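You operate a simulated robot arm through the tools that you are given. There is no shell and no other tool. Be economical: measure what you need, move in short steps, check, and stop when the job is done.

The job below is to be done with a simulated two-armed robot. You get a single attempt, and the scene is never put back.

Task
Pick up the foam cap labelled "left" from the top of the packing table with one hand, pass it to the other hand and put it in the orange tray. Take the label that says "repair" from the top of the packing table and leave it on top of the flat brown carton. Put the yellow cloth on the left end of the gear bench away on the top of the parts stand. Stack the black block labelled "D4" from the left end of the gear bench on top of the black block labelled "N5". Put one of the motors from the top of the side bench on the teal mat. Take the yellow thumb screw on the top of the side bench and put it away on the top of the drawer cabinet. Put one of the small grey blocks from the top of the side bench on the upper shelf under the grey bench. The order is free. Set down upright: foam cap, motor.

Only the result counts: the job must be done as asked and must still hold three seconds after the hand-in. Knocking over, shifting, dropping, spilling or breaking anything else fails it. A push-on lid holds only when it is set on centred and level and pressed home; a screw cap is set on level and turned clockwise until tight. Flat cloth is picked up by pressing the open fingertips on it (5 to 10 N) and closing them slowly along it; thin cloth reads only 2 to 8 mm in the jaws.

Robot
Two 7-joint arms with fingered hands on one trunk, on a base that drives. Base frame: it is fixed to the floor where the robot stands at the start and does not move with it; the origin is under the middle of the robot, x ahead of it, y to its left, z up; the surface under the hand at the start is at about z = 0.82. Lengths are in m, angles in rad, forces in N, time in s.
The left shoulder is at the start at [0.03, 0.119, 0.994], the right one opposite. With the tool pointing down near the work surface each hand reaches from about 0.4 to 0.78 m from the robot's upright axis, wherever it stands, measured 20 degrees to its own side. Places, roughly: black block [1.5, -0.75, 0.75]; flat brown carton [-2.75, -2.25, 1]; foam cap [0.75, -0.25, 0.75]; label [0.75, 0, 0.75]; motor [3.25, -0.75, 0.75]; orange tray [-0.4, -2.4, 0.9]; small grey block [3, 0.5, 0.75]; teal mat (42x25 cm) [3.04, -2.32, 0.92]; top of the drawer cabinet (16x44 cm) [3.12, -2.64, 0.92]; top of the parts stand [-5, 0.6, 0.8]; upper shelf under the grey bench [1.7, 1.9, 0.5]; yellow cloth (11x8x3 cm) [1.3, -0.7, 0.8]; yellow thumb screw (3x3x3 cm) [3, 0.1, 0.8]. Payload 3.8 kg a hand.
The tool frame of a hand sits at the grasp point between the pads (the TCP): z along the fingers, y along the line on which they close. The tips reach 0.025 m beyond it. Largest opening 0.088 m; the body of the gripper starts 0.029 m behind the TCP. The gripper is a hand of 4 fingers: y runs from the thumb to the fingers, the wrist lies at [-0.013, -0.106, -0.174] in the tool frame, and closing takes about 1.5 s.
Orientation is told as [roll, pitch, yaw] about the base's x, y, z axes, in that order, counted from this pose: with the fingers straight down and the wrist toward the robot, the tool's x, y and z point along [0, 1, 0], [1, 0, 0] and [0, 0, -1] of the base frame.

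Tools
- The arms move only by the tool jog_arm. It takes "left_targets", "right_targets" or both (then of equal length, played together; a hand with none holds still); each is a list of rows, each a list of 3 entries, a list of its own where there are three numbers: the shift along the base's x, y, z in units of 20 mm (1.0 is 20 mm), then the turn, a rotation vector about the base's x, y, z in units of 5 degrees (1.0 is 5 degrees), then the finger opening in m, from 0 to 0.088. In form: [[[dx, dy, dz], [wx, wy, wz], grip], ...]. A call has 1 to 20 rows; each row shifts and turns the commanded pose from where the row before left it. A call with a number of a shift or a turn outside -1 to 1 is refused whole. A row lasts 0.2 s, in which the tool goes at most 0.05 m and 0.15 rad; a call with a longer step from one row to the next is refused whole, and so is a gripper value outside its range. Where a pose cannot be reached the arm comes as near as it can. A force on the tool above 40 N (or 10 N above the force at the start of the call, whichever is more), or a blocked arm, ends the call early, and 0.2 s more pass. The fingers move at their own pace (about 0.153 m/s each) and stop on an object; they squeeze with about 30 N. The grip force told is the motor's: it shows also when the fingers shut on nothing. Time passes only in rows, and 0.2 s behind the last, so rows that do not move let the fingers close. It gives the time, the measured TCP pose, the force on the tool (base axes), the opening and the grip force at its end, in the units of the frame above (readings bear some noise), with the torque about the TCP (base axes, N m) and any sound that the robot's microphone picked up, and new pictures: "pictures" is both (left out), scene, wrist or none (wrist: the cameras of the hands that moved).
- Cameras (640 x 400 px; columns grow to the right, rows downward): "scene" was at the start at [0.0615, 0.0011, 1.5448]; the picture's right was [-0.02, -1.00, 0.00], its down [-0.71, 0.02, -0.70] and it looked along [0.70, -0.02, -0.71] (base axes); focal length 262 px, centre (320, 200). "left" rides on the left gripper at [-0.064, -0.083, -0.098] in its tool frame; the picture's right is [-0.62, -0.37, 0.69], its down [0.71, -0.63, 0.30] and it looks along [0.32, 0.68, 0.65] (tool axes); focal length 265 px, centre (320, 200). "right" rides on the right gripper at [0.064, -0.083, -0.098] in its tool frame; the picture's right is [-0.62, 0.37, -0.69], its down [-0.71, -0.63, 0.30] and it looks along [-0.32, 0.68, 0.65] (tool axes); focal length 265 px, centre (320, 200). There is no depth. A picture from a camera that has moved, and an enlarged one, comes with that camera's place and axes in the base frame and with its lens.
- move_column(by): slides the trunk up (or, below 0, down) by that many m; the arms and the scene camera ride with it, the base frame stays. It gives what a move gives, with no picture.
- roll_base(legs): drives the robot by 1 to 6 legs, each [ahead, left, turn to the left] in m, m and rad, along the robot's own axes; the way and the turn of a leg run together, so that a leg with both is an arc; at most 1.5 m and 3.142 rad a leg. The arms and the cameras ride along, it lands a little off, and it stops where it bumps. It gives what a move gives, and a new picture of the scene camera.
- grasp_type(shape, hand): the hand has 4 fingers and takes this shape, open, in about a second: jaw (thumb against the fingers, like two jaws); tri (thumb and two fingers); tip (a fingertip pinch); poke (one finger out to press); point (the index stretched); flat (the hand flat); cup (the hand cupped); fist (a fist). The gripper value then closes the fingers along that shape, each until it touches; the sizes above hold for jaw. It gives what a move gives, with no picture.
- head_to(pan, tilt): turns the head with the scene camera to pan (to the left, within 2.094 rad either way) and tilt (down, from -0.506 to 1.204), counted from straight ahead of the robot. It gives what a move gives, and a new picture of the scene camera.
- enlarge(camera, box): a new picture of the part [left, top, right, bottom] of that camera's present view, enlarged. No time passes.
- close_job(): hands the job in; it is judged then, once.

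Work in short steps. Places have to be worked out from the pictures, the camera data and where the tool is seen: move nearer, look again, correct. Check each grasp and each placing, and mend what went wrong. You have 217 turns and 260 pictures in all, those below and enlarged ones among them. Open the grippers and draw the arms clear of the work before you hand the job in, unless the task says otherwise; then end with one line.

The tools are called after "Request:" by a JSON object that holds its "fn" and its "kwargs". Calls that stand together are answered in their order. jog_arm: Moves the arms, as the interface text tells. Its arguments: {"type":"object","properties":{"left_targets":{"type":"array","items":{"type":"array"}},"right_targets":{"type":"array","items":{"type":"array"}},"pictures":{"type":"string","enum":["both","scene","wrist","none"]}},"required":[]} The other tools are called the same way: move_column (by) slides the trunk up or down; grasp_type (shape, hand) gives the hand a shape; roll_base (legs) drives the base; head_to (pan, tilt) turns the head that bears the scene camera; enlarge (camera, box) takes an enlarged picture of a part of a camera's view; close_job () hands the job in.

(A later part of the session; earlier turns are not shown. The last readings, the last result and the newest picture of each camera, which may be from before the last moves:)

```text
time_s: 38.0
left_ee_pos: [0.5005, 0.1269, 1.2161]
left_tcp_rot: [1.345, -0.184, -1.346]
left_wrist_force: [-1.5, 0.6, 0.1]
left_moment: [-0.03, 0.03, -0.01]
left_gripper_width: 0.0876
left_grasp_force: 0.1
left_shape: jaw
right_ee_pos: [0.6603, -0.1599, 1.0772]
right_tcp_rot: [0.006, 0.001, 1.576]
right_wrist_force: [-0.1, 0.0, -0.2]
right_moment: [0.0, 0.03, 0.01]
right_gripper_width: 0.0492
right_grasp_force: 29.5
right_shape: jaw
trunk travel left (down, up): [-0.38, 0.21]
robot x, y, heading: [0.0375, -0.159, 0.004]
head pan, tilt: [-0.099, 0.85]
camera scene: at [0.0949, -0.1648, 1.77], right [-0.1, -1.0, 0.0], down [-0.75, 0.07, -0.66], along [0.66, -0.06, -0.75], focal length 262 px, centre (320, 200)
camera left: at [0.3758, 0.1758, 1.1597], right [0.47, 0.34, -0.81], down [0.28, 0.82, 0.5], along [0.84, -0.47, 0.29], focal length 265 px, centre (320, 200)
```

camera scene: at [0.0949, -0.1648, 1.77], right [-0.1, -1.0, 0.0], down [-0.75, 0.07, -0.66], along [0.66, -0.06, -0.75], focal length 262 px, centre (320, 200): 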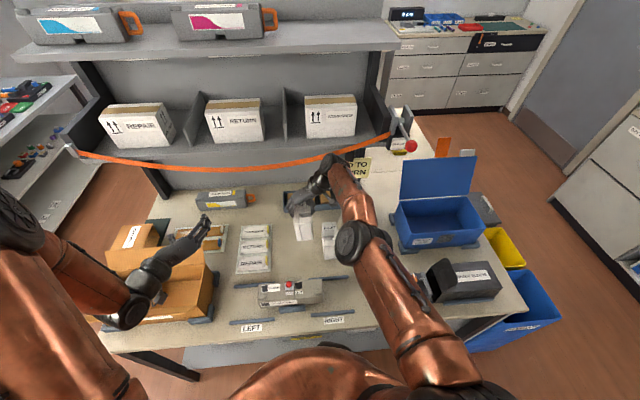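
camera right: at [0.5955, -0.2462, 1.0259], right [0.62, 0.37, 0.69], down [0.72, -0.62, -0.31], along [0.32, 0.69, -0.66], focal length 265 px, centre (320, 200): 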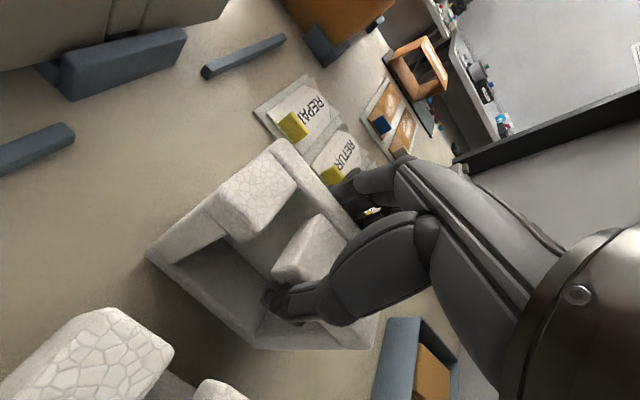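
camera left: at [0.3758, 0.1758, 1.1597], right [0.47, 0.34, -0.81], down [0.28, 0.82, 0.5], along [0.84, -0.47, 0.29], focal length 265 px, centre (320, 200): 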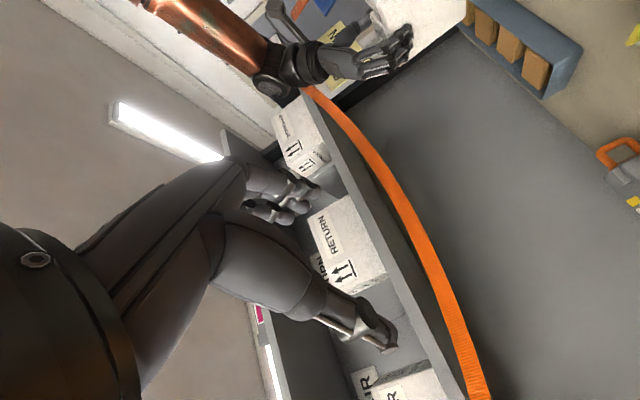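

The left hand reached the pose. I finish the turn, tilt ~20° down, and bring it in front of the cap (x≈0.48).

Request:
{"fn": "jog_arm", "kwargs": {"left_targets": [[[-0.1, -0.957, -0.65], [0.577, -0.577, -0.577], 0.088], [[-0.1, -0.957, -0.65], [0.577, -0.577, -0.577], 0.088], [[-0.1, -0.957, -0.65], [0.577, -0.577, -0.577], 0.088], [[-0.1, -0.957, -0.65], [0.577, -0.577, -0.577], 0.088], [[-0.1, -0.957, -0.65], [0, 1, 0], 0.088], [[-0.1, -0.957, -0.65], [0, 1, 0], 0.088], [[-0.1, -0.957, -0.65], [0, 1, 0], 0.088], [[-0.1, -0.957, -0.65], [0, 1, 0], 0.088], [[-0.1, -0.957, -0.65], [0, 0, 0], 0.088], [[-0.1, -0.957, -0.65], [0, 0, 0], 0.088], [[0, -0.957, -0.65], [0, 0, 0], 0.088], [[0, -0.957, -0.65], [0, 0, 0], 0.088], [[0, -0.957, -0.65], [0, 0, 0], 0.088]]}}

```text
time_s: 40.8
left_ee_pos: [0.4796, -0.1229, 1.0487]
left_tcp_rot: [1.218, -0.004, -1.565]
left_wrist_force: [0.6, -0.7, 0.5]
left_moment: [0.05, 0.02, 0.01]
left_gripper_width: 0.0874
left_grasp_force: 0.1
left_shape: jaw
right_ee_pos: [0.6595, -0.1616, 1.0775]
right_tcp_rot: [0.005, -0.001, 1.578]
right_wrist_force: [0.0, 0.2, -0.3]
right_moment: [0.01, -0.02, -0.01]
right_gripper_width: 0.0495
right_grasp_force: 30.3
right_shape: jaw
trunk travel left (down, up): [-0.38, 0.21]
robot x, y, heading: [0.0334, -0.1633, 0.003]
head pan, tilt: [-0.099, 0.85]
camera scene: at [0.0949, -0.1662, 1.77], right [-0.1, -1.0, 0.0], down [-0.75, 0.07, -0.66], along [0.66, -0.06, -0.75], focal length 262 px, centre (320, 200)
camera left: at [0.365, -0.0399, 1.0208], right [0.43, 0.37, -0.82], down [0.53, 0.64, 0.56], along [0.73, -0.68, 0.08], focal length 265 px, centre (320, 200)
```

scene: 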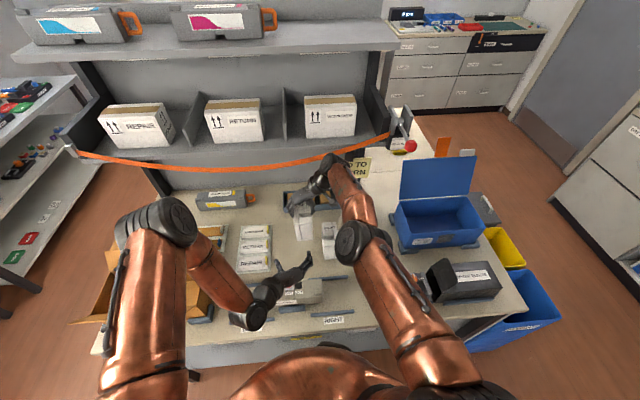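
left: 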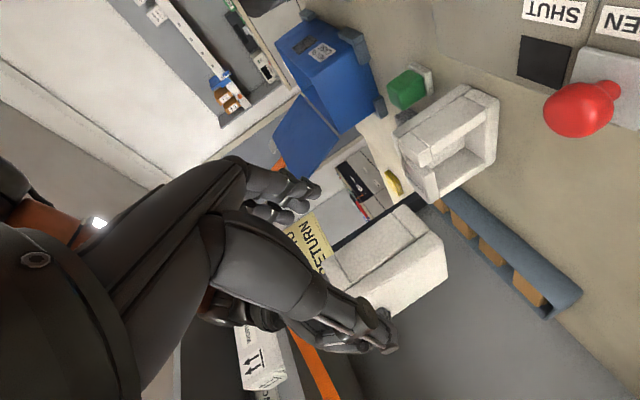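

The held cap is ahead. I align y and z and come to x≈0.53, then look.

Request:
{"fn": "jog_arm", "kwargs": {"left_targets": [[[0.2, -1, -0.9], [0, 0, 0], 0.088], [[0.4, -0.95, -0.9], [0, 0, 0], 0.088], [[0.9, 0, 0], [0, 0, 0], 0.088], [[0.9, 0, 0], [0, 0, 0], 0.088]]}}

Request:
{"fn": "enlarge", "kwargs": {"camera": "scene", "box": [220, 150, 400, 310]}}

```text
time_s: 41.8
left_ee_pos: [0.5287, -0.1618, 1.01]
left_tcp_rot: [1.219, -0.007, -1.564]
left_wrist_force: [0.6, -0.7, -0.2]
left_moment: [0.01, 0.0, 0.0]
left_gripper_width: 0.0876
left_grasp_force: 0.1
left_shape: jaw
right_ee_pos: [0.6599, -0.1619, 1.0771]
right_tcp_rot: [0.005, -0.001, 1.577]
right_wrist_force: [-0.6, -0.1, -1.0]
right_moment: [0.0, 0.02, 0.0]
right_gripper_width: 0.0491
right_grasp_force: 29.9
right_shape: jaw
trunk travel left (down, up): [-0.38, 0.21]
robot x, y, heading: [0.0353, -0.1581, 0.004]
head pan, tilt: [-0.099, 0.85]
camera scene: at [0.0951, -0.1661, 1.77], right [-0.1, -1.0, 0.0], down [-0.75, 0.07, -0.66], along [0.66, -0.06, -0.75], focal length 262 px, centre (320, 200)
camera left: at [0.4138, -0.0791, 0.9829], right [0.43, 0.37, -0.82], down [0.53, 0.64, 0.56], along [0.73, -0.68, 0.08], focal length 265 px, centre (320, 200)
```

scene: 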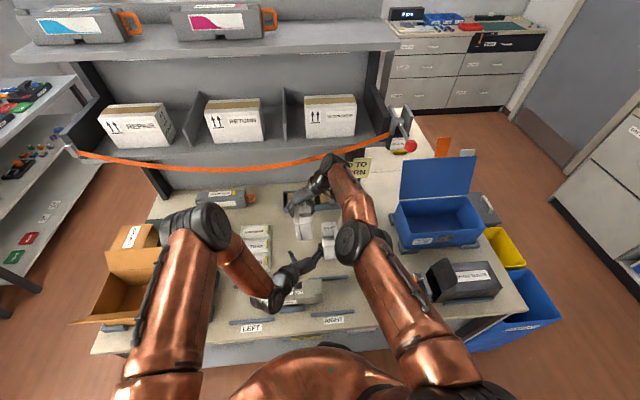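
left: 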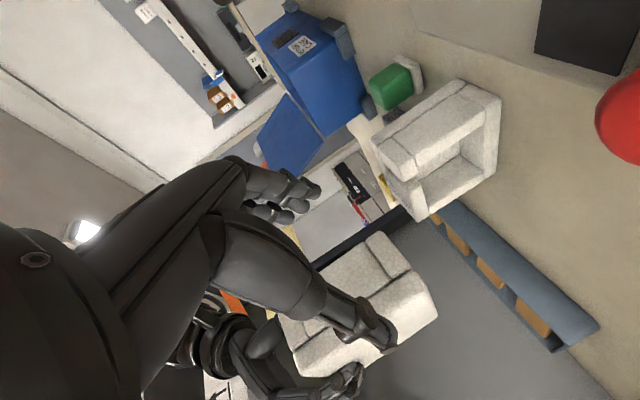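

```text
2.50 times, centred on (310, 230) of scene
camera zoom: at [0.0951, -0.1661, 1.77], right [-0.1, -1.0, 0.0], down [-0.75, 0.07, -0.66], along [0.66, -0.06, -0.75], focal length 655 px, centre (345, 125)
```

zoom: 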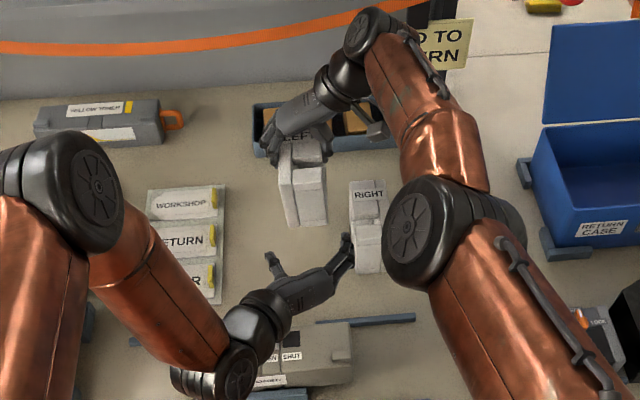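

Aligned. Move forward to x≈0.605 with the cap between the fingers, then close the left hand.

Request:
{"fn": "jog_arm", "kwargs": {"left_targets": [[[0.8, 0, 0], [0, 0, 0], 0.088], [[0.8, 0, 0], [0, 0, 0], 0.088], [[0.8, 0, 0], [0, 0, 0], 0.088], [[0.8, 0, 0], [0, 0, 0], 0.088], [[0.6, 0, 0], [0, 0, 0], 0.088]]}}

Request:
{"fn": "enlarge", "kwargs": {"camera": "scene", "box": [250, 150, 370, 260]}}

```text
time_s: 43.0
left_ee_pos: [0.6057, -0.1613, 1.0111]
left_tcp_rot: [1.219, -0.006, -1.565]
left_wrist_force: [0.7, -0.2, -0.8]
left_moment: [0.0, -0.02, -0.01]
left_gripper_width: 0.0876
left_grasp_force: 0.1
left_shape: jaw
right_ee_pos: [0.6589, -0.1613, 1.0775]
right_tcp_rot: [0.006, 0.001, 1.578]
right_wrist_force: [-0.1, 0.0, -0.1]
right_moment: [-0.05, 0.02, 0.02]
right_gripper_width: 0.0492
right_grasp_force: 30.2
right_shape: jaw
trunk travel left (down, up): [-0.38, 0.21]
robot x, y, heading: [0.0397, -0.1601, 0.004]
head pan, tilt: [-0.099, 0.85]
camera scene: at [0.0948, -0.1655, 1.77], right [-0.1, -1.0, 0.0], down [-0.75, 0.07, -0.66], along [0.66, -0.06, -0.75], focal length 262 px, centre (320, 200)
camera left: at [0.4905, -0.0783, 0.9837], right [0.43, 0.37, -0.82], down [0.53, 0.64, 0.56], along [0.73, -0.68, 0.08], focal length 265 px, centre (320, 200)
```

scene: 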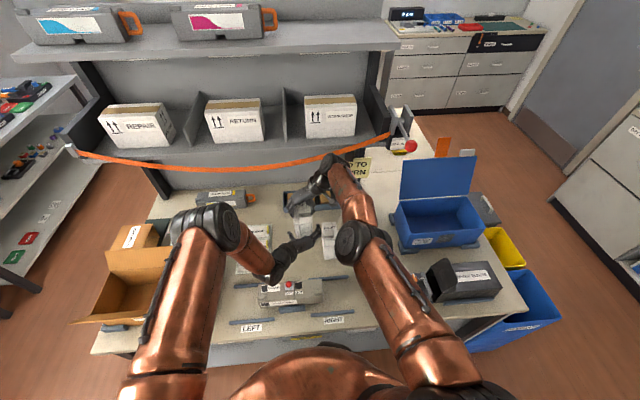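
left: 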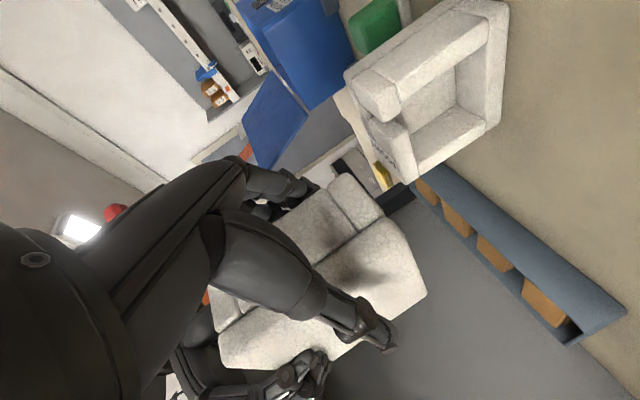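

```text
3.64 times, centred on (310, 205) of scene
camera zoom: at [0.0948, -0.1655, 1.77], right [-0.1, -1.0, 0.0], down [-0.75, 0.07, -0.66], along [0.66, -0.06, -0.75], focal length 953 px, centre (356, 182)
```

zoom: 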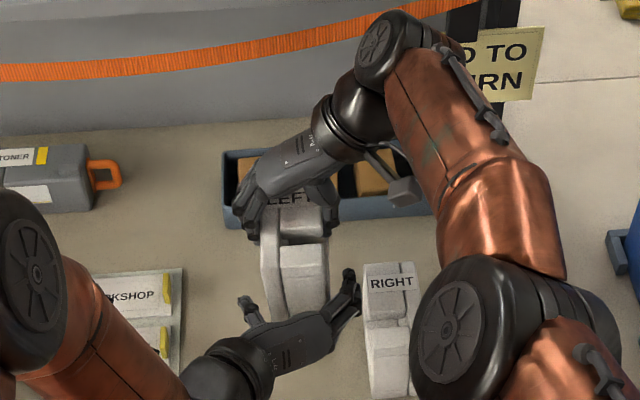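

The fingers straddle the cap's front lower part. Close the left hand while the right holds.

Request:
{"fn": "jog_arm", "kwargs": {"left_targets": [[[0, 0, 0], [0, 0, 0], 0.06], [[0, 0, 0], [0, 0, 0], 0.04], [[0, 0, 0], [0, 0, 0], 0.02], [[0, 0, 0], [0, 0, 0], 0.0], [[0, 0, 0], [0, 0, 0], 0.0], [[0, 0, 0], [0, 0, 0], 0.0]]}}

```text
time_s: 44.4
left_ee_pos: [0.606, -0.1626, 1.0105]
left_tcp_rot: [1.219, -0.005, -1.567]
left_wrist_force: [1.9, 0.7, 1.2]
left_moment: [0.03, -0.03, 0.12]
left_gripper_width: 0.0447
left_grasp_force: 30.4
left_shape: jaw
right_ee_pos: [0.6597, -0.1616, 1.0771]
right_tcp_rot: [0.008, 0.0, 1.577]
right_wrist_force: [-1.8, -0.9, -1.5]
right_moment: [-0.07, 0.05, -0.04]
right_gripper_width: 0.0493
right_grasp_force: 30.2
right_shape: jaw
trunk travel left (down, up): [-0.38, 0.21]
robot x, y, heading: [0.0368, -0.1615, 0.008]
head pan, tilt: [-0.099, 0.85]
camera scene: at [0.0947, -0.1656, 1.77], right [-0.1, -1.0, 0.0], down [-0.75, 0.07, -0.66], along [0.66, -0.06, -0.75], focal length 262 px, centre (320, 200)
camera left: at [0.4905, -0.0782, 0.9839], right [0.43, 0.37, -0.82], down [0.53, 0.64, 0.56], along [0.73, -0.68, 0.08], focal length 265 px, centre (320, 200)
```

scene: 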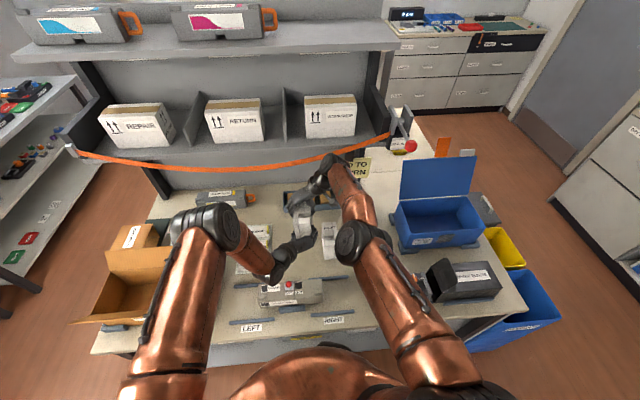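
left: 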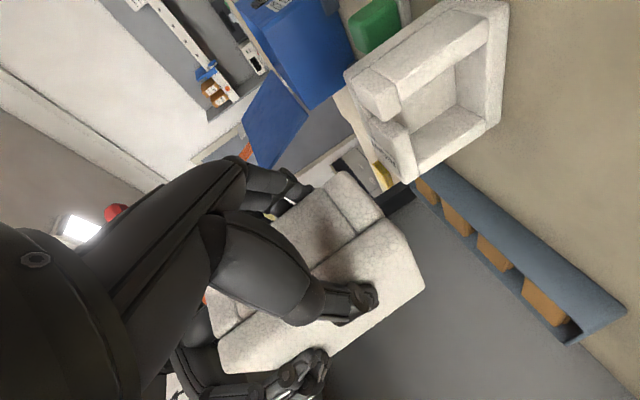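

Both hands hold it (left 45 mm, 30 N). Open the right hand and draw it up.

Request:
{"fn": "jog_arm", "kwargs": {"right_targets": [[[0, 0, 0], [0, 0, 0], 0.06], [[0, 0, 0], [0, 0, 0], 0.088], [[0, 0, 0], [0, 0, 0], 0.088], [[0, 0, 0.7], [0, 0, 0], 0.088], [[0, 0, 0.8], [0, 0, 0], 0.088], [[0, 0, 0.8], [0, 0, 0], 0.088], [[0, 0, 0.8], [0, 0, 0], 0.088], [[0, 0, 0.8], [0, 0, 0], 0.088]], "pictures": "scene"}}

Request:
{"fn": "enlarge", "kwargs": {"camera": "left", "box": [0, 0, 640, 400]}}

```text
time_s: 46.2
left_ee_pos: [0.6054, -0.1614, 1.0117]
left_tcp_rot: [1.218, -0.007, -1.565]
left_wrist_force: [-0.5, -0.4, -0.2]
left_moment: [0.0, 0.03, 0.01]
left_gripper_width: 0.0445
left_grasp_force: 29.4
left_shape: jaw
right_ee_pos: [0.6679, -0.1591, 1.1558]
right_tcp_rot: [0.008, 0.0, 1.579]
right_wrist_force: [-0.6, -0.2, -0.4]
right_moment: [0.02, 0.0, 0.03]
right_gripper_width: 0.0873
right_grasp_force: 0.1
right_shape: jaw
right hand out of reach, approached as far as the arm can: row 5, 7
trunk travel left (down, up): [-0.38, 0.21]
robot x, y, heading: [0.0344, -0.1588, 0.001]
head pan, tilt: [-0.099, 0.85]
camera scene: at [0.0945, -0.1655, 1.77], right [-0.1, -1.0, 0.0], down [-0.75, 0.07, -0.66], along [0.66, -0.06, -0.75], focal length 262 px, centre (320, 200)
```

scene: 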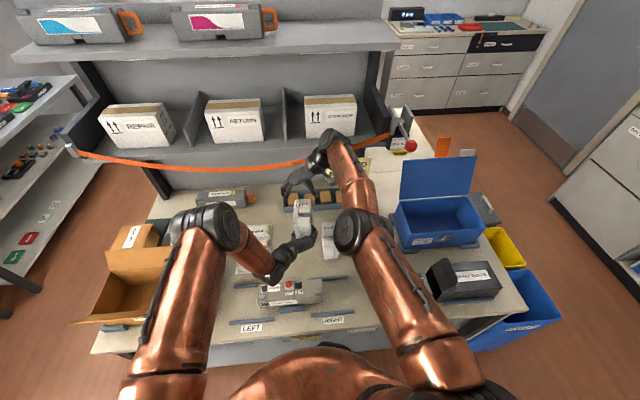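

```text
1.00 times, centred on (320, 200) of left (not enlarged: the box is as wide or as high as the picture)
camera zoom: at [0.4903, -0.0782, 0.9839], right [0.43, 0.37, -0.82], down [0.53, 0.64, 0.56], along [0.73, -0.68, 0.08], focal length 265 px, centre (320, 200)
```

zoom: 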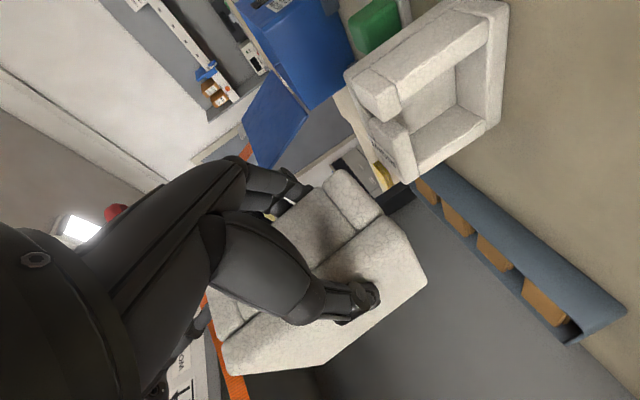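

Handover done. First I draw the left hand with the cap back and left, away from the right hand.

Request:
{"fn": "jog_arm", "kwargs": {"left_targets": [[[-0.8, 0, 0], [0, 0, 0], 0.0], [[-0.8, 0.3, 0], [0, 0, 0], 0.0], [[-0.8, 0.8, 0.3], [0, 0, 0], 0.0], [[-0.8, 0.8, 0.5], [0, 0, 0], 0.0], [[-0.8, 0.8, 0.8], [0, 0, 0], 0.0], [[-0.8, 0.8, 0.8], [0, 0, 0], 0.0], [[-0.4, 0.8, 0.8], [0, 0, 0], 0.0], [[0, 0.8, 0.8], [0, 0, 0], 0.0], [[0, 0.8, 0.8], [0, 0, 0], 0.0]], "pictures": "none"}}

Request:
{"fn": "roll_base", "kwargs": {"legs": [[0, 0.13, 0]]}}

Request:
{"fn": "jog_arm", "kwargs": {"right_targets": [[[-0.2, -0.2, 0], [0, 0, -1], 0.06], [[-0.2, -0.2, 0], [0, 0, -1], 0.06], [[-0.2, -0.2, 0], [0, 0, -1], 0.06], [[-0.2, -0.2, 0], [0, 0, -1], 0.06], [[-0.2, -0.2, 0], [0, 0, -1], 0.06], [[-0.2, -0.2, 0], [0, 0, -1], 0.06], [[-0.2, -0.2, 0], [0, 0, -1], 0.06], [[-0.2, -0.2, 0], [0, 0, -1], 0.06], [[-0.2, -0.2, 0], [0, 0, -1], 0.06], [[0, 0, 0], [0, 0, -1], 0.06], [[0, 0, 0], [0, 0, -1], 0.06], [[0, 0, 0], [0, 0, -1], 0.06], [[0, 0, 0], [0, 0, -1], 0.06], [[0, 0, 0], [0, 0, -1], 0.06], [[0, 0, 0], [0, 0, -1], 0.06], [[0, 0, 0], [0, 0, -1], 0.06], [[0, 0, 0], [0, 0, -1], 0.06], [[0, 0, 0], [0, 0, -1], 0.06]], "pictures": "wrist"}}

```text
time_s: 48.2
left_ee_pos: [0.5014, -0.0432, 1.1098]
left_tcp_rot: [1.218, -0.005, -1.566]
left_wrist_force: [-0.7, 0.2, -0.2]
left_moment: [-0.02, -0.03, -0.01]
left_gripper_width: 0.0444
left_grasp_force: 30.3
left_shape: jaw
right_ee_pos: [0.6679, -0.1597, 1.1563]
right_tcp_rot: [0.01, 0.0, 1.58]
right_wrist_force: [0.2, 0.0, 0.1]
right_moment: [-0.01, 0.02, -0.01]
right_gripper_width: 0.0876
right_grasp_force: 0.0
right_shape: jaw
trunk travel left (down, up): [-0.38, 0.21]
robot x, y, heading: [0.0354, -0.1603, -0.001]
head pan, tilt: [-0.099, 0.85]
```

```text
time_s: 49.4
left_ee_pos: [0.5026, 0.0826, 1.1084]
left_tcp_rot: [1.218, -0.004, -1.566]
left_wrist_force: [-0.4, -0.2, 0.3]
left_moment: [-0.03, 0.01, 0.0]
left_gripper_width: 0.0445
left_grasp_force: 29.9
left_shape: jaw
right_ee_pos: [0.6683, -0.0334, 1.1545]
right_tcp_rot: [0.009, 0.002, 1.578]
right_wrist_force: [0.9, 0.3, -0.3]
right_moment: [-0.02, 0.02, 0.0]
right_gripper_width: 0.0877
right_grasp_force: 0.1
right_shape: jaw
trunk travel left (down, up): [-0.38, 0.21]
robot x, y, heading: [0.0374, -0.0342, 0.007]
head pan, tilt: [-0.099, 0.85]
camera scene: at [0.0942, -0.0377, 1.77], right [-0.1, -1.0, 0.0], down [-0.75, 0.07, -0.66], along [0.66, -0.06, -0.75], focal length 262 px, centre (320, 200)
```

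scene: 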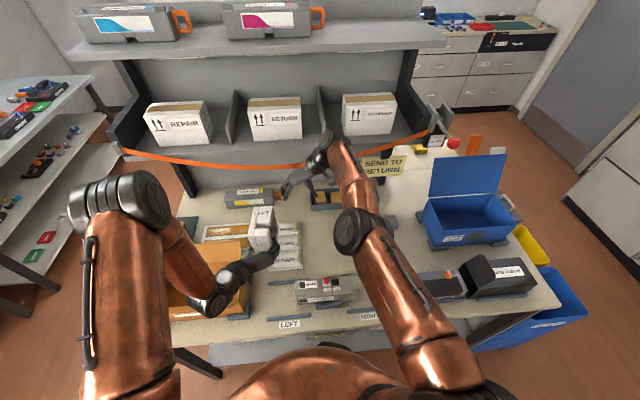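

```text
time_s: 53.2
left_ee_pos: [0.5007, 0.0833, 1.1097]
left_tcp_rot: [1.22, -0.006, -1.569]
left_wrist_force: [0.7, 0.1, 0.2]
left_moment: [-0.01, 0.02, 0.02]
left_gripper_width: 0.0443
left_grasp_force: 30.4
left_shape: jaw
right_ee_pos: [0.7752, -0.053, 1.1428]
right_tcp_rot: [0.009, 0.001, 0.004]
right_wrist_force: [0.2, -0.3, -0.4]
right_moment: [0.01, 0.0, 0.01]
right_gripper_width: 0.0603
right_grasp_force: 0.0
right_shape: jaw
right hand out of reach, approached as far as the arm can: row 1, 2, 3, 4, 5, 6, 7, 8, 9, 10, 11, 12, 13, 15
trunk travel left (down, up): [-0.38, 0.21]
robot x, y, heading: [0.0354, -0.0326, 0.001]
head pan, tilt: [-0.099, 0.85]
camera right: at [0.691, 0.0092, 1.2421], right [0.37, -0.62, 0.69], down [-0.63, -0.72, -0.31], along [0.68, -0.32, -0.66], focal length 265 px, centre (320, 200)
```

right: 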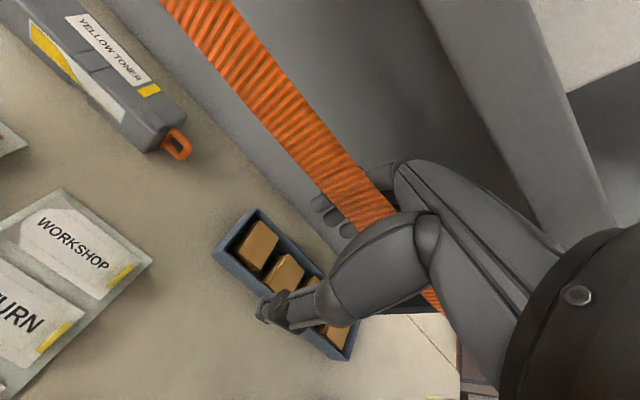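

The hand swung out toward the strap; I bring it straight back over the REPAIR tab (≈0.614, -0.003) and look.

Request:
{"fn": "jog_arm", "kwargs": {"right_targets": [[[-0.9, 0.1, 0], [0, 0, 0], 0.06], [[-0.9, 0.3, 0], [0, 0, 0], 0.06], [[-0.9, 0.3, 0], [0, 0, 0], 0.06], [[-0.9, 0.3, 0], [0, 0, 0], 0.06], [[-0.9, 0.3, 0], [0, 0, 0], 0.06], [[-0.9, 0.3, 0], [0, 0, 0], 0.06], [[-0.9, 0.3, -0.5], [0, 0, 0], 0.06], [[-0.9, 0.3, -0.9], [0, 0, 0], 0.06], [[-0.9, 0.3, -0.9], [0, 0, 0], 0.06]], "pictures": "both"}}

```text
time_s: 55.2
left_ee_pos: [0.5007, 0.0836, 1.1088]
left_tcp_rot: [1.218, -0.006, -1.567]
left_wrist_force: [0.9, -0.1, 0.6]
left_moment: [-0.01, 0.05, -0.03]
left_gripper_width: 0.0447
left_grasp_force: 29.6
left_shape: jaw
right_ee_pos: [0.7381, 0.0334, 1.0814]
right_tcp_rot: [0.008, -0.001, 0.007]
right_wrist_force: [1.3, -0.4, -0.3]
right_moment: [-0.03, -0.01, -0.03]
right_gripper_width: 0.0605
right_grasp_force: 0.2
right_shape: jaw
right hand out of reach, approached as far as the arm can: row 1, 2, 3, 4, 5, 6, 7, 8, 9
trunk travel left (down, up): [-0.38, 0.21]
robot x, y, heading: [0.0351, -0.0349, 0.001]
head pan, tilt: [-0.099, 0.85]
camera scene: at [0.0941, -0.0372, 1.77], right [-0.1, -1.0, 0.0], down [-0.75, 0.07, -0.66], along [0.66, -0.06, -0.75], focal length 262 px, centre (320, 200)
camera right: at [0.6544, 0.0967, 1.1798], right [0.37, -0.62, 0.69], down [-0.63, -0.72, -0.31], along [0.69, -0.31, -0.66], focal length 265 px, centre (320, 200)
```

scene: 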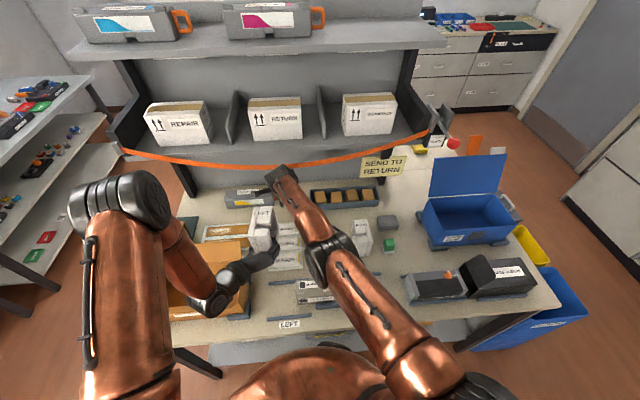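
right: 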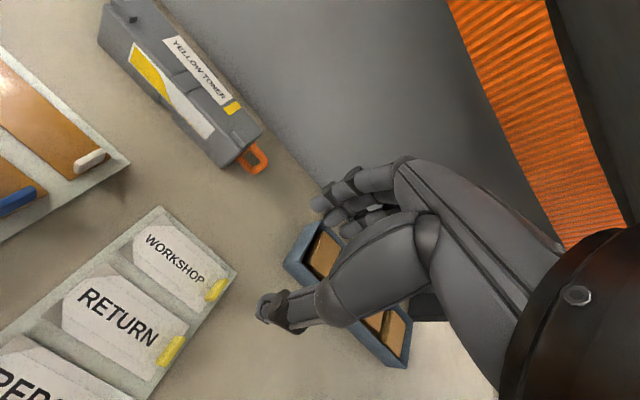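

The arm is in an awkward configuration. I move it outward (right and up) to its home side first, then back.

Request:
{"fn": "jog_arm", "kwargs": {"right_targets": [[[0, -1, 0.7], [0, 0, 0], 0.06], [[0, -1, 0.7], [0, 0, 0], 0.06], [[0, -1, 0.7], [0, 0, 0], 0.06], [[0, -1, 0.7], [0, 0, 0], 0.06], [[0, -1, 0.7], [0, 0, 0], 0.06], [[0, -1, 0.7], [0, 0, 0], 0.06], [[-0.5, -1, 0.7], [0, 0, 0], 0.06], [[-0.8, -1, 0.7], [0, 0, 0], 0.06], [[-0.8, -1, 0.7], [0, 0, 0], 0.06], [[-0.8, -1, 0.7], [0, 0, 0], 0.06]], "pictures": "none"}}

```text
time_s: 56.8
left_ee_pos: [0.4997, 0.0842, 1.1089]
left_tcp_rot: [1.217, -0.004, -1.568]
left_wrist_force: [-0.3, -0.1, -0.2]
left_moment: [0.01, 0.0, -0.04]
left_gripper_width: 0.0447
left_grasp_force: 30.7
left_shape: jaw
right_ee_pos: [0.7772, -0.085, 1.1565]
right_tcp_rot: [0.009, 0.034, 0.014]
right_wrist_force: [-0.8, 1.5, -2.8]
right_moment: [-0.04, -0.05, 0.01]
right_gripper_width: 0.0605
right_grasp_force: 0.1
right_shape: jaw
right hand out of reach, approached as far as the arm can: row 1, 2, 3, 4, 5, 6, 7
trunk travel left (down, up): [-0.38, 0.21]
robot x, y, heading: [0.035, -0.0342, 0.004]
head pan, tilt: [-0.099, 0.85]
stopped in row 7 (right hand): the force on the tool passed its limit at 50 N (the readings are from after the stop); the commanded pose is now the measured one
```

A force stop—likely touching the strap. I look at once.

Request:
{"fn": "enlarge", "kwargs": {"camera": "scene", "box": [160, 60, 480, 260]}}

Request:
{"fn": "enlarge", "kwargs": {"camera": "right", "box": [0, 0, 640, 400]}}

```text
2.00 times, centred on (320, 160) of scene
camera zoom: at [0.0938, -0.038, 1.7702], right [-0.1, -1.0, 0.0], down [-0.75, 0.07, -0.66], along [0.66, -0.06, -0.75], focal length 524 px, centre (320, 280)
```

zoom: 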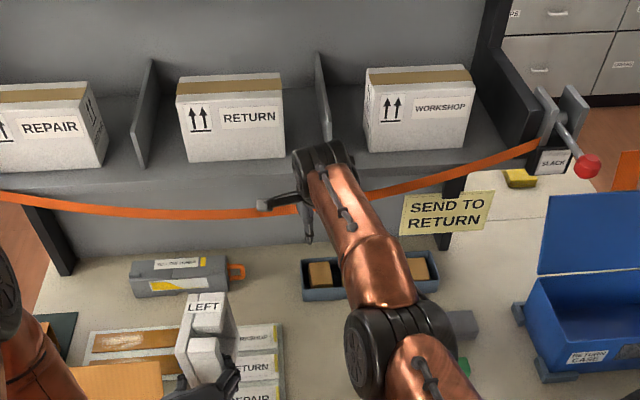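

```text
1.00 times, centred on (320, 200) of right (not enlarged: the box is as wide or as high as the picture)
camera zoom: at [0.6955, -0.0222, 1.2576], right [0.4, -0.62, 0.67], down [-0.63, -0.72, -0.29], along [0.67, -0.31, -0.68], focal length 265 px, centre (320, 200)
```

zoom: 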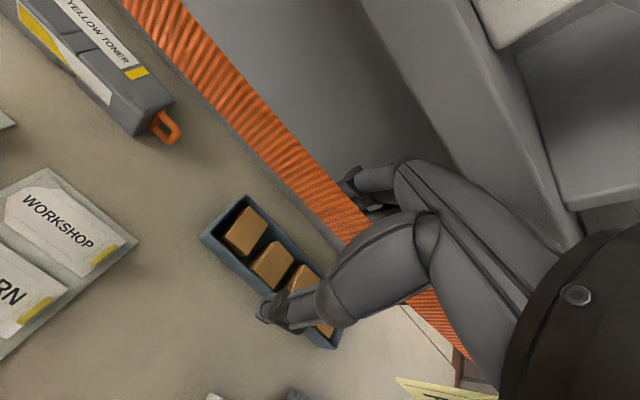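

The fingers may straddle the strap (z≈1.165, x≈0.79). I raise the trunk straight up and watch the force.

Request:
{"fn": "move_column", "kwargs": {"by": 0.04}}

Request:
{"fn": "enlarge", "kwargs": {"camera": "right", "box": [0, 0, 640, 400]}}

```text
time_s: 57.3
left_ee_pos: [0.5003, 0.0833, 1.1271]
left_tcp_rot: [1.216, -0.006, -1.566]
left_wrist_force: [-0.5, -0.1, -0.6]
left_moment: [0.02, 0.02, 0.01]
left_gripper_width: 0.0446
left_grasp_force: 29.8
left_shape: jaw
right_ee_pos: [0.77, -0.0851, 1.16]
right_tcp_rot: [0.003, 0.07, 0.016]
right_wrist_force: [-0.4, 0.5, -3.0]
right_moment: [0.02, -0.02, -0.02]
right_gripper_width: 0.0604
right_grasp_force: 0.1
right_shape: jaw
trunk travel left (down, up): [-0.397, 0.193]
robot x, y, heading: [0.037, -0.0347, 0.004]
head pan, tilt: [-0.099, 0.85]
stopped: the force on the tool passed its limit at 51 N (the readings are from after the stop); the commanded pose is now the measured one
```

```text
1.00 times, centred on (320, 200) of right (not enlarged: the box is as wide or as high as the picture)
camera zoom: at [0.6919, -0.0227, 1.2632], right [0.42, -0.62, 0.66], down [-0.64, -0.72, -0.26], along [0.64, -0.31, -0.7], focal length 265 px, centre (320, 200)
```

zoom: 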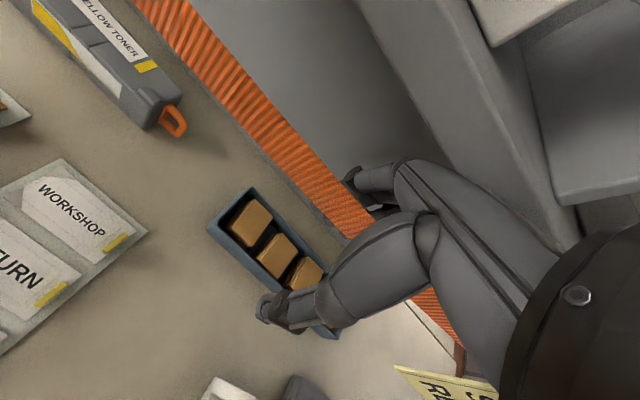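

The push is against the shelf above, so I reverse the path: trunk down a little, then the arm back left and down as it came.

Request:
{"fn": "move_column", "kwargs": {"by": -0.03}}

Request:
{"fn": "jog_arm", "kwargs": {"right_targets": [[[0, 0.8, -0.6], [0, -1, 0], 0.06], [[0, 0.8, -0.6], [0, -1, 0], 0.06], [[-0.2, 0.8, -0.6], [0, -1, 0], 0.06], [[-0.2, 0.8, -0.6], [0, 0, 0], 0.06], [[-0.3, 0.8, -0.6], [0, 0, 0], 0.06], [[-0.3, 0.8, -0.6], [0, 0, 0], 0.06]], "pictures": "both"}}

```text
time_s: 58.1
left_ee_pos: [0.4991, 0.0835, 1.0966]
left_tcp_rot: [1.219, -0.006, -1.567]
left_wrist_force: [-0.4, -0.8, 0.6]
left_moment: [-0.02, 0.04, 0.02]
left_gripper_width: 0.0443
left_grasp_force: 30.2
left_shape: jaw
right_ee_pos: [0.7708, -0.0848, 1.1294]
right_tcp_rot: [0.004, 0.065, 0.016]
right_wrist_force: [-0.2, 0.0, 0.3]
right_moment: [0.0, 0.02, 0.0]
right_gripper_width: 0.0604
right_grasp_force: 0.1
right_shape: jaw
trunk travel left (down, up): [-0.367, 0.223]
robot x, y, heading: [0.0355, -0.0359, -0.001]
head pan, tilt: [-0.099, 0.85]
```

```text
time_s: 59.5
left_ee_pos: [0.5003, 0.0834, 1.0958]
left_tcp_rot: [1.218, -0.006, -1.567]
left_wrist_force: [0.2, 0.1, 0.0]
left_moment: [0.01, 0.02, -0.04]
left_gripper_width: 0.0445
left_grasp_force: 29.8
left_shape: jaw
right_ee_pos: [0.772, 0.0094, 1.0539]
right_tcp_rot: [0.001, -0.197, 0.015]
right_wrist_force: [-0.2, -0.3, 0.7]
right_moment: [-0.01, 0.0, 0.0]
right_gripper_width: 0.0603
right_grasp_force: 0.0
right_shape: jaw
right hand out of reach, approached as far as the arm can: row 1, 2, 3, 5
trunk travel left (down, up): [-0.367, 0.223]
robot x, y, heading: [0.0314, -0.0378, 0.005]
head pan, tilt: [-0.099, 0.85]
camera scene: at [0.0936, -0.0368, 1.7573], right [-0.1, -1.0, 0.0], down [-0.75, 0.07, -0.66], along [0.66, -0.06, -0.75], focal length 262 px, centre (320, 200)
camera right: at [0.6702, 0.072, 1.1332], right [0.24, -0.62, 0.75], down [-0.55, -0.72, -0.42], along [0.8, -0.31, -0.51], focal length 265 px, centre (320, 200)
```

scene: 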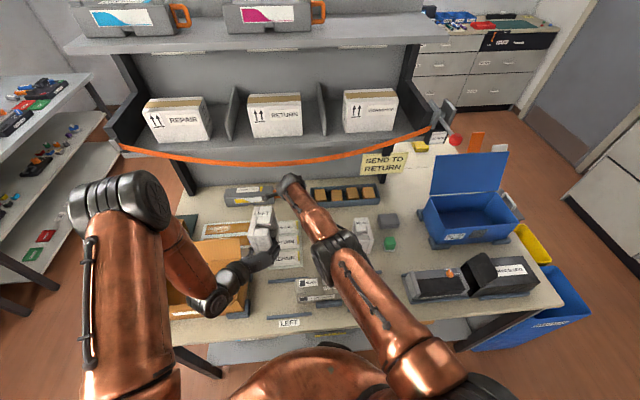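
right: 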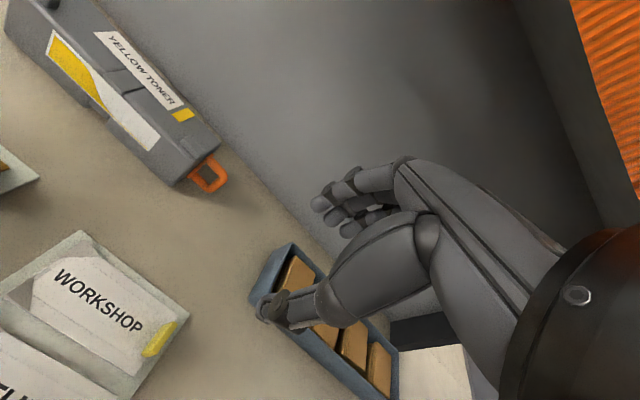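

Free now; strap intact above. I back the base 0.35 m to reconfigure the right arm in free space.

Request:
{"fn": "roll_base", "kwargs": {"legs": [[-0.35, 0, 0]]}}

Request:
{"fn": "jog_arm", "kwargs": {"right_targets": [[[0, -0.9, 0.5], [0, 1, 0], 0.06], [[0, -0.9, 0.5], [0, 1, 0], 0.06], [[-0.3, -0.9, 0.5], [0, 1, 0], 0.06], [[-0.5, -0.9, 0.5], [0, 0, 0], 0.06], [[-0.8, -0.9, 0.5], [0, 0, 0], 0.06], [[-0.8, -0.9, 0.5], [0, 0, 0], 0.06], [[-0.8, -0.9, 0.5], [0, 0, 0], 0.06], [[-0.8, -0.9, 0], [0, 0, 0], 0.06], [[-0.8, -0.9, 0], [0, 0, 0], 0.06], [[-0.8, -0.9, 0], [0, 0, 0], 0.06]], "pictures": "scene"}}

```text
time_s: 61.7
left_ee_pos: [0.1479, 0.0828, 1.096]
left_tcp_rot: [1.219, -0.003, -1.565]
left_wrist_force: [0.1, 0.2, -0.7]
left_moment: [-0.03, -0.01, -0.02]
left_gripper_width: 0.0445
left_grasp_force: 29.9
left_shape: jaw
right_ee_pos: [0.4202, 0.0087, 1.0542]
right_tcp_rot: [-0.001, -0.196, 0.016]
right_wrist_force: [-0.1, -0.8, 0.4]
right_moment: [-0.02, -0.01, -0.01]
right_gripper_width: 0.0606
right_grasp_force: 0.1
right_shape: jaw
trunk travel left (down, up): [-0.367, 0.223]
robot x, y, heading: [-0.3151, -0.0334, 0.004]
head pan, tilt: [-0.099, 0.85]
camera scene: at [-0.2589, -0.039, 1.7573], right [-0.09, -1.0, 0.0], down [-0.75, 0.07, -0.66], along [0.66, -0.06, -0.75], focal length 262 px, centre (320, 200)
```

scene: 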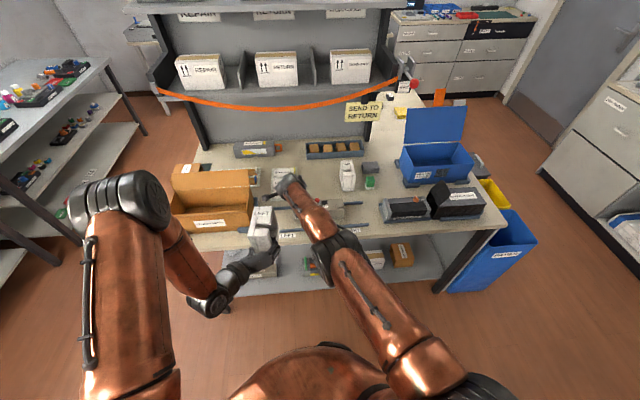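

```text
time_s: 63.9
left_ee_pos: [0.1486, 0.0823, 1.096]
left_tcp_rot: [1.217, -0.006, -1.565]
left_wrist_force: [-0.6, 0.4, -0.5]
left_moment: [-0.05, 0.0, 0.01]
left_gripper_width: 0.0445
left_grasp_force: 29.7
left_shape: jaw
right_ee_pos: [0.425, -0.1643, 1.1112]
right_tcp_rot: [0.004, 0.067, 0.016]
right_wrist_force: [-0.4, 0.7, -0.8]
right_moment: [0.06, -0.02, 0.03]
right_gripper_width: 0.0603
right_grasp_force: 0.0
right_shape: jaw
right hand out of reach, approached as far as the arm can: row 1, 2, 3, 4, 5, 6, 7, 8, 9, 10
trunk travel left (down, up): [-0.367, 0.223]
robot x, y, heading: [-0.3176, -0.0342, 0.004]
head pan, tilt: [-0.099, 0.85]
camera scene: at [-0.2582, -0.0397, 1.7573], right [-0.09, -1.0, 0.0], down [-0.75, 0.07, -0.66], along [0.66, -0.06, -0.75], focal length 262 px, centre (320, 200)
```

scene: 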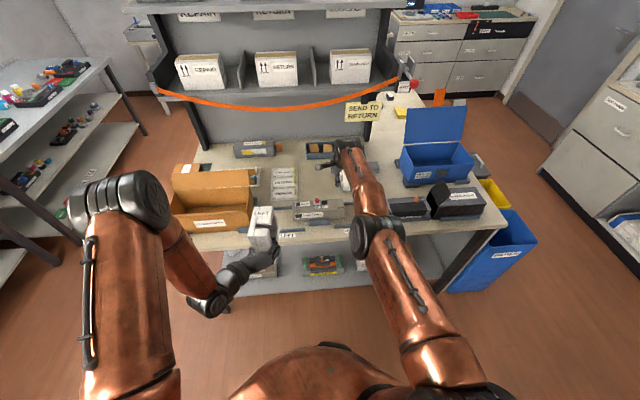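

Still blocked inward. I try going farther out to the right and up, then back.

Request:
{"fn": "jog_arm", "kwargs": {"right_targets": [[[0, -1, 0], [0, 0, 0], 0.06], [[0, -1, 0], [0, 0, 0], 0.06], [[0, -1, 0], [0, 0, 0], 0.06], [[0, -1, 0], [0, 0, 0], 0.06], [[0, -1, 0.5], [0, 0, 0], 0.06], [[0, -1, 0.5], [0, 0, 0], 0.06], [[0, -1, 0.5], [0, 0, 0], 0.06], [[0, -1, 0.5], [0, 0, 0], 0.06], [[0, -1, 0.5], [0, 0, 0], 0.06], [[0, 0, 1], [0, 0, 0], 0.06], [[0, 0, 1], [0, 0, 0], 0.06], [[0, 0, 1], [0, 0, 0], 0.06], [[-1, 0, 0], [0, 0, 0], 0.06], [[-1, 0, 0], [0, 0, 0], 0.06], [[-1, 0, 0], [0, 0, 0], 0.06], [[-1, 0, 0], [0, 0, 0], 0.06]], "pictures": "scene"}}

```text
time_s: 67.3
left_ee_pos: [0.1494, 0.0833, 1.0964]
left_tcp_rot: [1.22, -0.007, -1.565]
left_wrist_force: [0.2, -0.3, -0.1]
left_moment: [-0.01, 0.01, 0.02]
left_gripper_width: 0.0445
left_grasp_force: 29.8
left_shape: jaw
right_ee_pos: [0.4074, -0.3529, 1.2238]
right_tcp_rot: [0.006, 0.068, 0.016]
right_wrist_force: [-0.1, 0.2, -0.1]
right_moment: [0.01, 0.0, 0.0]
right_gripper_width: 0.0604
right_grasp_force: 0.1
right_shape: jaw
right hand out of reach, approached as far as the arm can: row 7, 9, 13, 14, 15, 16
trunk travel left (down, up): [-0.367, 0.223]
robot x, y, heading: [-0.3188, -0.0356, 0.004]
head pan, tilt: [-0.099, 0.85]
camera scene: at [-0.2583, -0.0394, 1.7573], right [-0.09, -1.0, 0.0], down [-0.75, 0.07, -0.66], along [0.66, -0.06, -0.75], focal length 262 px, centre (320, 200)
```

scene: 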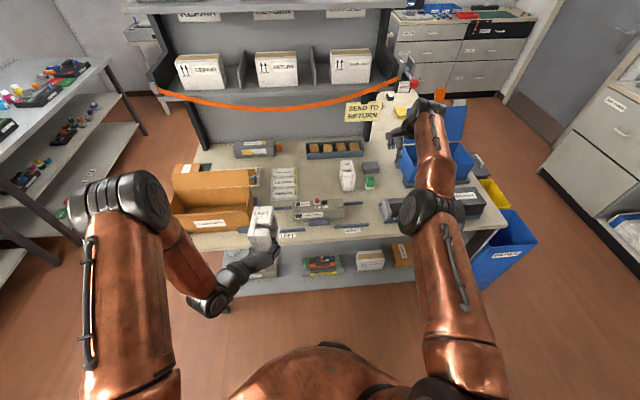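

Inward motion is blocked by a wrist limit with the elbow low. I roll the hand to point left (forearm coming from the right), which should bring the elbow out, while retracting.

Request:
{"fn": "jog_arm", "kwargs": {"right_targets": [[[-0.3, 0, 0], [1, 0, 0], 0.06], [[-0.3, 0, 0], [1, 0, 0], 0.06], [[-0.3, 0, 0], [1, 0, 0], 0.06], [[-0.3, 0, 0], [1, 0, 0], 0.06], [[-0.5, 0, 0], [1, 0, 0], 0.06], [[-0.5, 0, 0], [1, 0, 0], 0.06], [[-0.5, 0, 0], [1, 0, 0], 0.06], [[-0.5, 0, 0], [1, 0, 0], 0.06], [[-0.5, 0, 0], [1, 0, 0], 0.06], [[-0.5, 0, 0], [1, 0, 0], 0.06], [[-0.5, 0, 0], [1, 0, 0], 0.06], [[-0.5, 0, 0], [1, 0, 0], 0.06], [[-0.8, 0, 0], [0, 0, 0], 0.06], [[-0.8, 0, 0], [0, 0, 0], 0.06], [[-0.8, 0, 0], [0, 0, 0], 0.06], [[-0.8, 0, 0], [0, 0, 0], 0.06]], "pictures": "scene"}}

```text
time_s: 70.7
left_ee_pos: [0.1487, 0.0822, 1.097]
left_tcp_rot: [1.22, -0.005, -1.566]
left_wrist_force: [0.1, 0.2, 0.3]
left_moment: [-0.02, 0.02, -0.01]
left_gripper_width: 0.0443
left_grasp_force: 29.8
left_shape: jaw
right_ee_pos: [0.3148, -0.3986, 1.2194]
right_tcp_rot: [1.053, 0.022, 0.068]
right_wrist_force: [-0.4, 0.5, 0.6]
right_moment: [0.01, -0.01, 0.01]
right_gripper_width: 0.0601
right_grasp_force: 0.0
right_shape: jaw
right hand out of reach, approached as far as the arm can: row 2, 5, 6, 7, 8, 9, 10, 11, 12, 13, 14, 15, 16
trunk travel left (down, up): [-0.367, 0.223]
robot x, y, heading: [-0.3162, -0.0353, -0.001]
head pan, tilt: [-0.099, 0.85]
camera scene: at [-0.2585, -0.0395, 1.7573], right [-0.09, -1.0, 0.0], down [-0.75, 0.07, -0.66], along [0.66, -0.06, -0.75], focal length 262 px, centre (320, 200)
```

scene: 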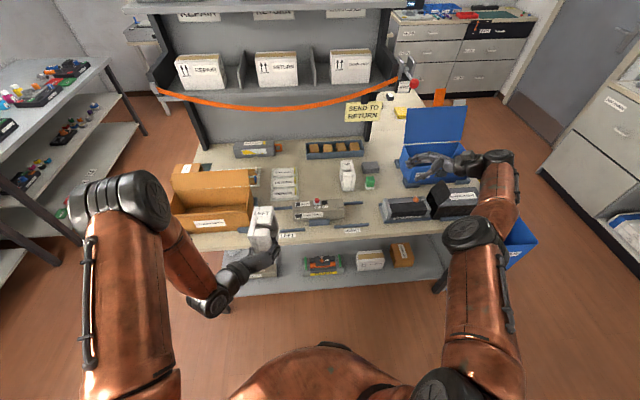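

Some gain. I move it left and in with that roll to push the elbow outward.

Request:
{"fn": "jog_arm", "kwargs": {"right_targets": [[[-0.3, 1, 0.3], [0, 0, 0.3], 0.06], [[-0.3, 1, 0.3], [0, 0, 0.3], 0.06], [[-0.3, 1, 0.3], [0, 0, 0.3], 0.06], [[-0.3, 1, 0.3], [0, 0, 0.3], 0.06], [[-0.5, 1, 0.3], [0, 0, 0.3], 0.06], [[-0.5, 1, 0.3], [0, 0, 0.3], 0.06], [[-0.5, 0.5, 0.3], [0, 0, 0.3], 0.06], [[-0.5, 0.5, 0.3], [0, 0, 0.3], 0.06], [[-1, 0, 0], [0, 0, 0], 0.06], [[-1, 0, 0], [0, 0, 0], 0.06], [[-1, 0, 0], [0, 0, 0], 0.06], [[-1, 0, 0], [0, 0, 0], 0.06]], "pictures": "scene"}}

```text
time_s: 73.3
left_ee_pos: [0.1478, 0.0831, 1.0969]
left_tcp_rot: [1.218, -0.005, -1.567]
left_wrist_force: [-0.5, -0.1, -0.4]
left_moment: [0.01, 0.03, 0.0]
left_gripper_width: 0.0443
left_grasp_force: 29.8
left_shape: jaw
right_ee_pos: [0.3174, -0.3281, 1.2608]
right_tcp_rot: [1.052, 0.023, 0.279]
right_wrist_force: [1.0, -0.7, 0.8]
right_moment: [0.02, 0.02, 0.01]
right_gripper_width: 0.0604
right_grasp_force: 0.2
right_shape: jaw
right hand out of reach, approached as far as the arm can: row 1, 2, 3, 4, 5, 6, 7, 8, 9, 10, 11, 12
trunk travel left (down, up): [-0.367, 0.223]
robot x, y, heading: [-0.3161, -0.0372, 0.006]
head pan, tilt: [-0.099, 0.85]
camera scene: at [-0.2584, -0.0396, 1.7573], right [-0.09, -1.0, 0.0], down [-0.75, 0.07, -0.66], along [0.66, -0.06, -0.75], focal length 262 px, centre (320, 200)
```

scene: 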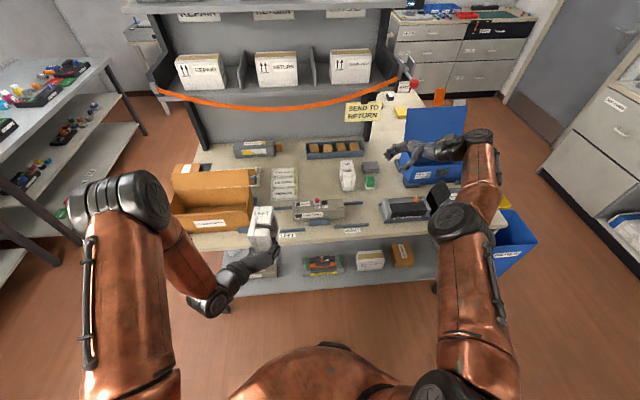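

All stuck poses lie at the same shoulder-to-wrist distance (~0.61): the elbow is straight (singular). Repeated pure inward rows should slowly bend it; I try 20.

Request:
{"fn": "jog_arm", "kwargs": {"right_targets": [[[-1, 0, 0], [0, 0, 0], 0.06], [[-1, 0, 0], [0, 0, 0], 0.06], [[-1, 0, 0], [0, 0, 0], 0.06], [[-1, 0, 0], [0, 0, 0], 0.06], [[-1, 0, 0], [0, 0, 0], 0.06], [[-1, 0, 0], [0, 0, 0], 0.06], [[-1, 0, 0], [0, 0, 0], 0.06], [[-1, 0, 0], [0, 0, 0], 0.06], [[-1, 0, 0], [0, 0, 0], 0.06], [[-1, 0, 0], [0, 0, 0], 0.06], [[-1, 0, 0], [0, 0, 0], 0.06], [[-1, 0, 0], [0, 0, 0], 0.06], [[-1, 0, 0], [0, 0, 0], 0.06], [[-1, 0, 0], [0, 0, 0], 0.06], [[-1, 0, 0], [0, 0, 0], 0.06], [[-1, 0, 0], [0, 0, 0], 0.06], [[-1, 0, 0], [0, 0, 0], 0.06], [[-1, 0, 0], [0, 0, 0], 0.06], [[-1, 0, 0], [0, 0, 0], 0.06], [[-1, 0, 0], [0, 0, 0], 0.06]], "pictures": "none"}}

```text
time_s: 77.5
left_ee_pos: [0.1488, 0.0827, 1.0971]
left_tcp_rot: [1.218, -0.006, -1.564]
left_wrist_force: [1.1, -0.2, -0.9]
left_moment: [-0.02, -0.02, 0.02]
left_gripper_width: 0.0443
left_grasp_force: 30.1
left_shape: jaw
right_ee_pos: [0.157, -0.515, 1.2445]
right_tcp_rot: [1.053, 0.019, 0.277]
right_wrist_force: [0.4, 0.1, -0.7]
right_moment: [0.03, 0.0, -0.04]
right_gripper_width: 0.0603
right_grasp_force: 0.1
right_shape: jaw
right hand out of reach, approached as far as the arm can: row 1, 2, 3, 4, 5, 6, 7, 8, 9, 10, 11, 12, 13, 14, 15, 16, 17, 18, 19, 20
trunk travel left (down, up): [-0.367, 0.223]
robot x, y, heading: [-0.3157, -0.035, 0.005]
head pan, tilt: [-0.099, 0.85]
```

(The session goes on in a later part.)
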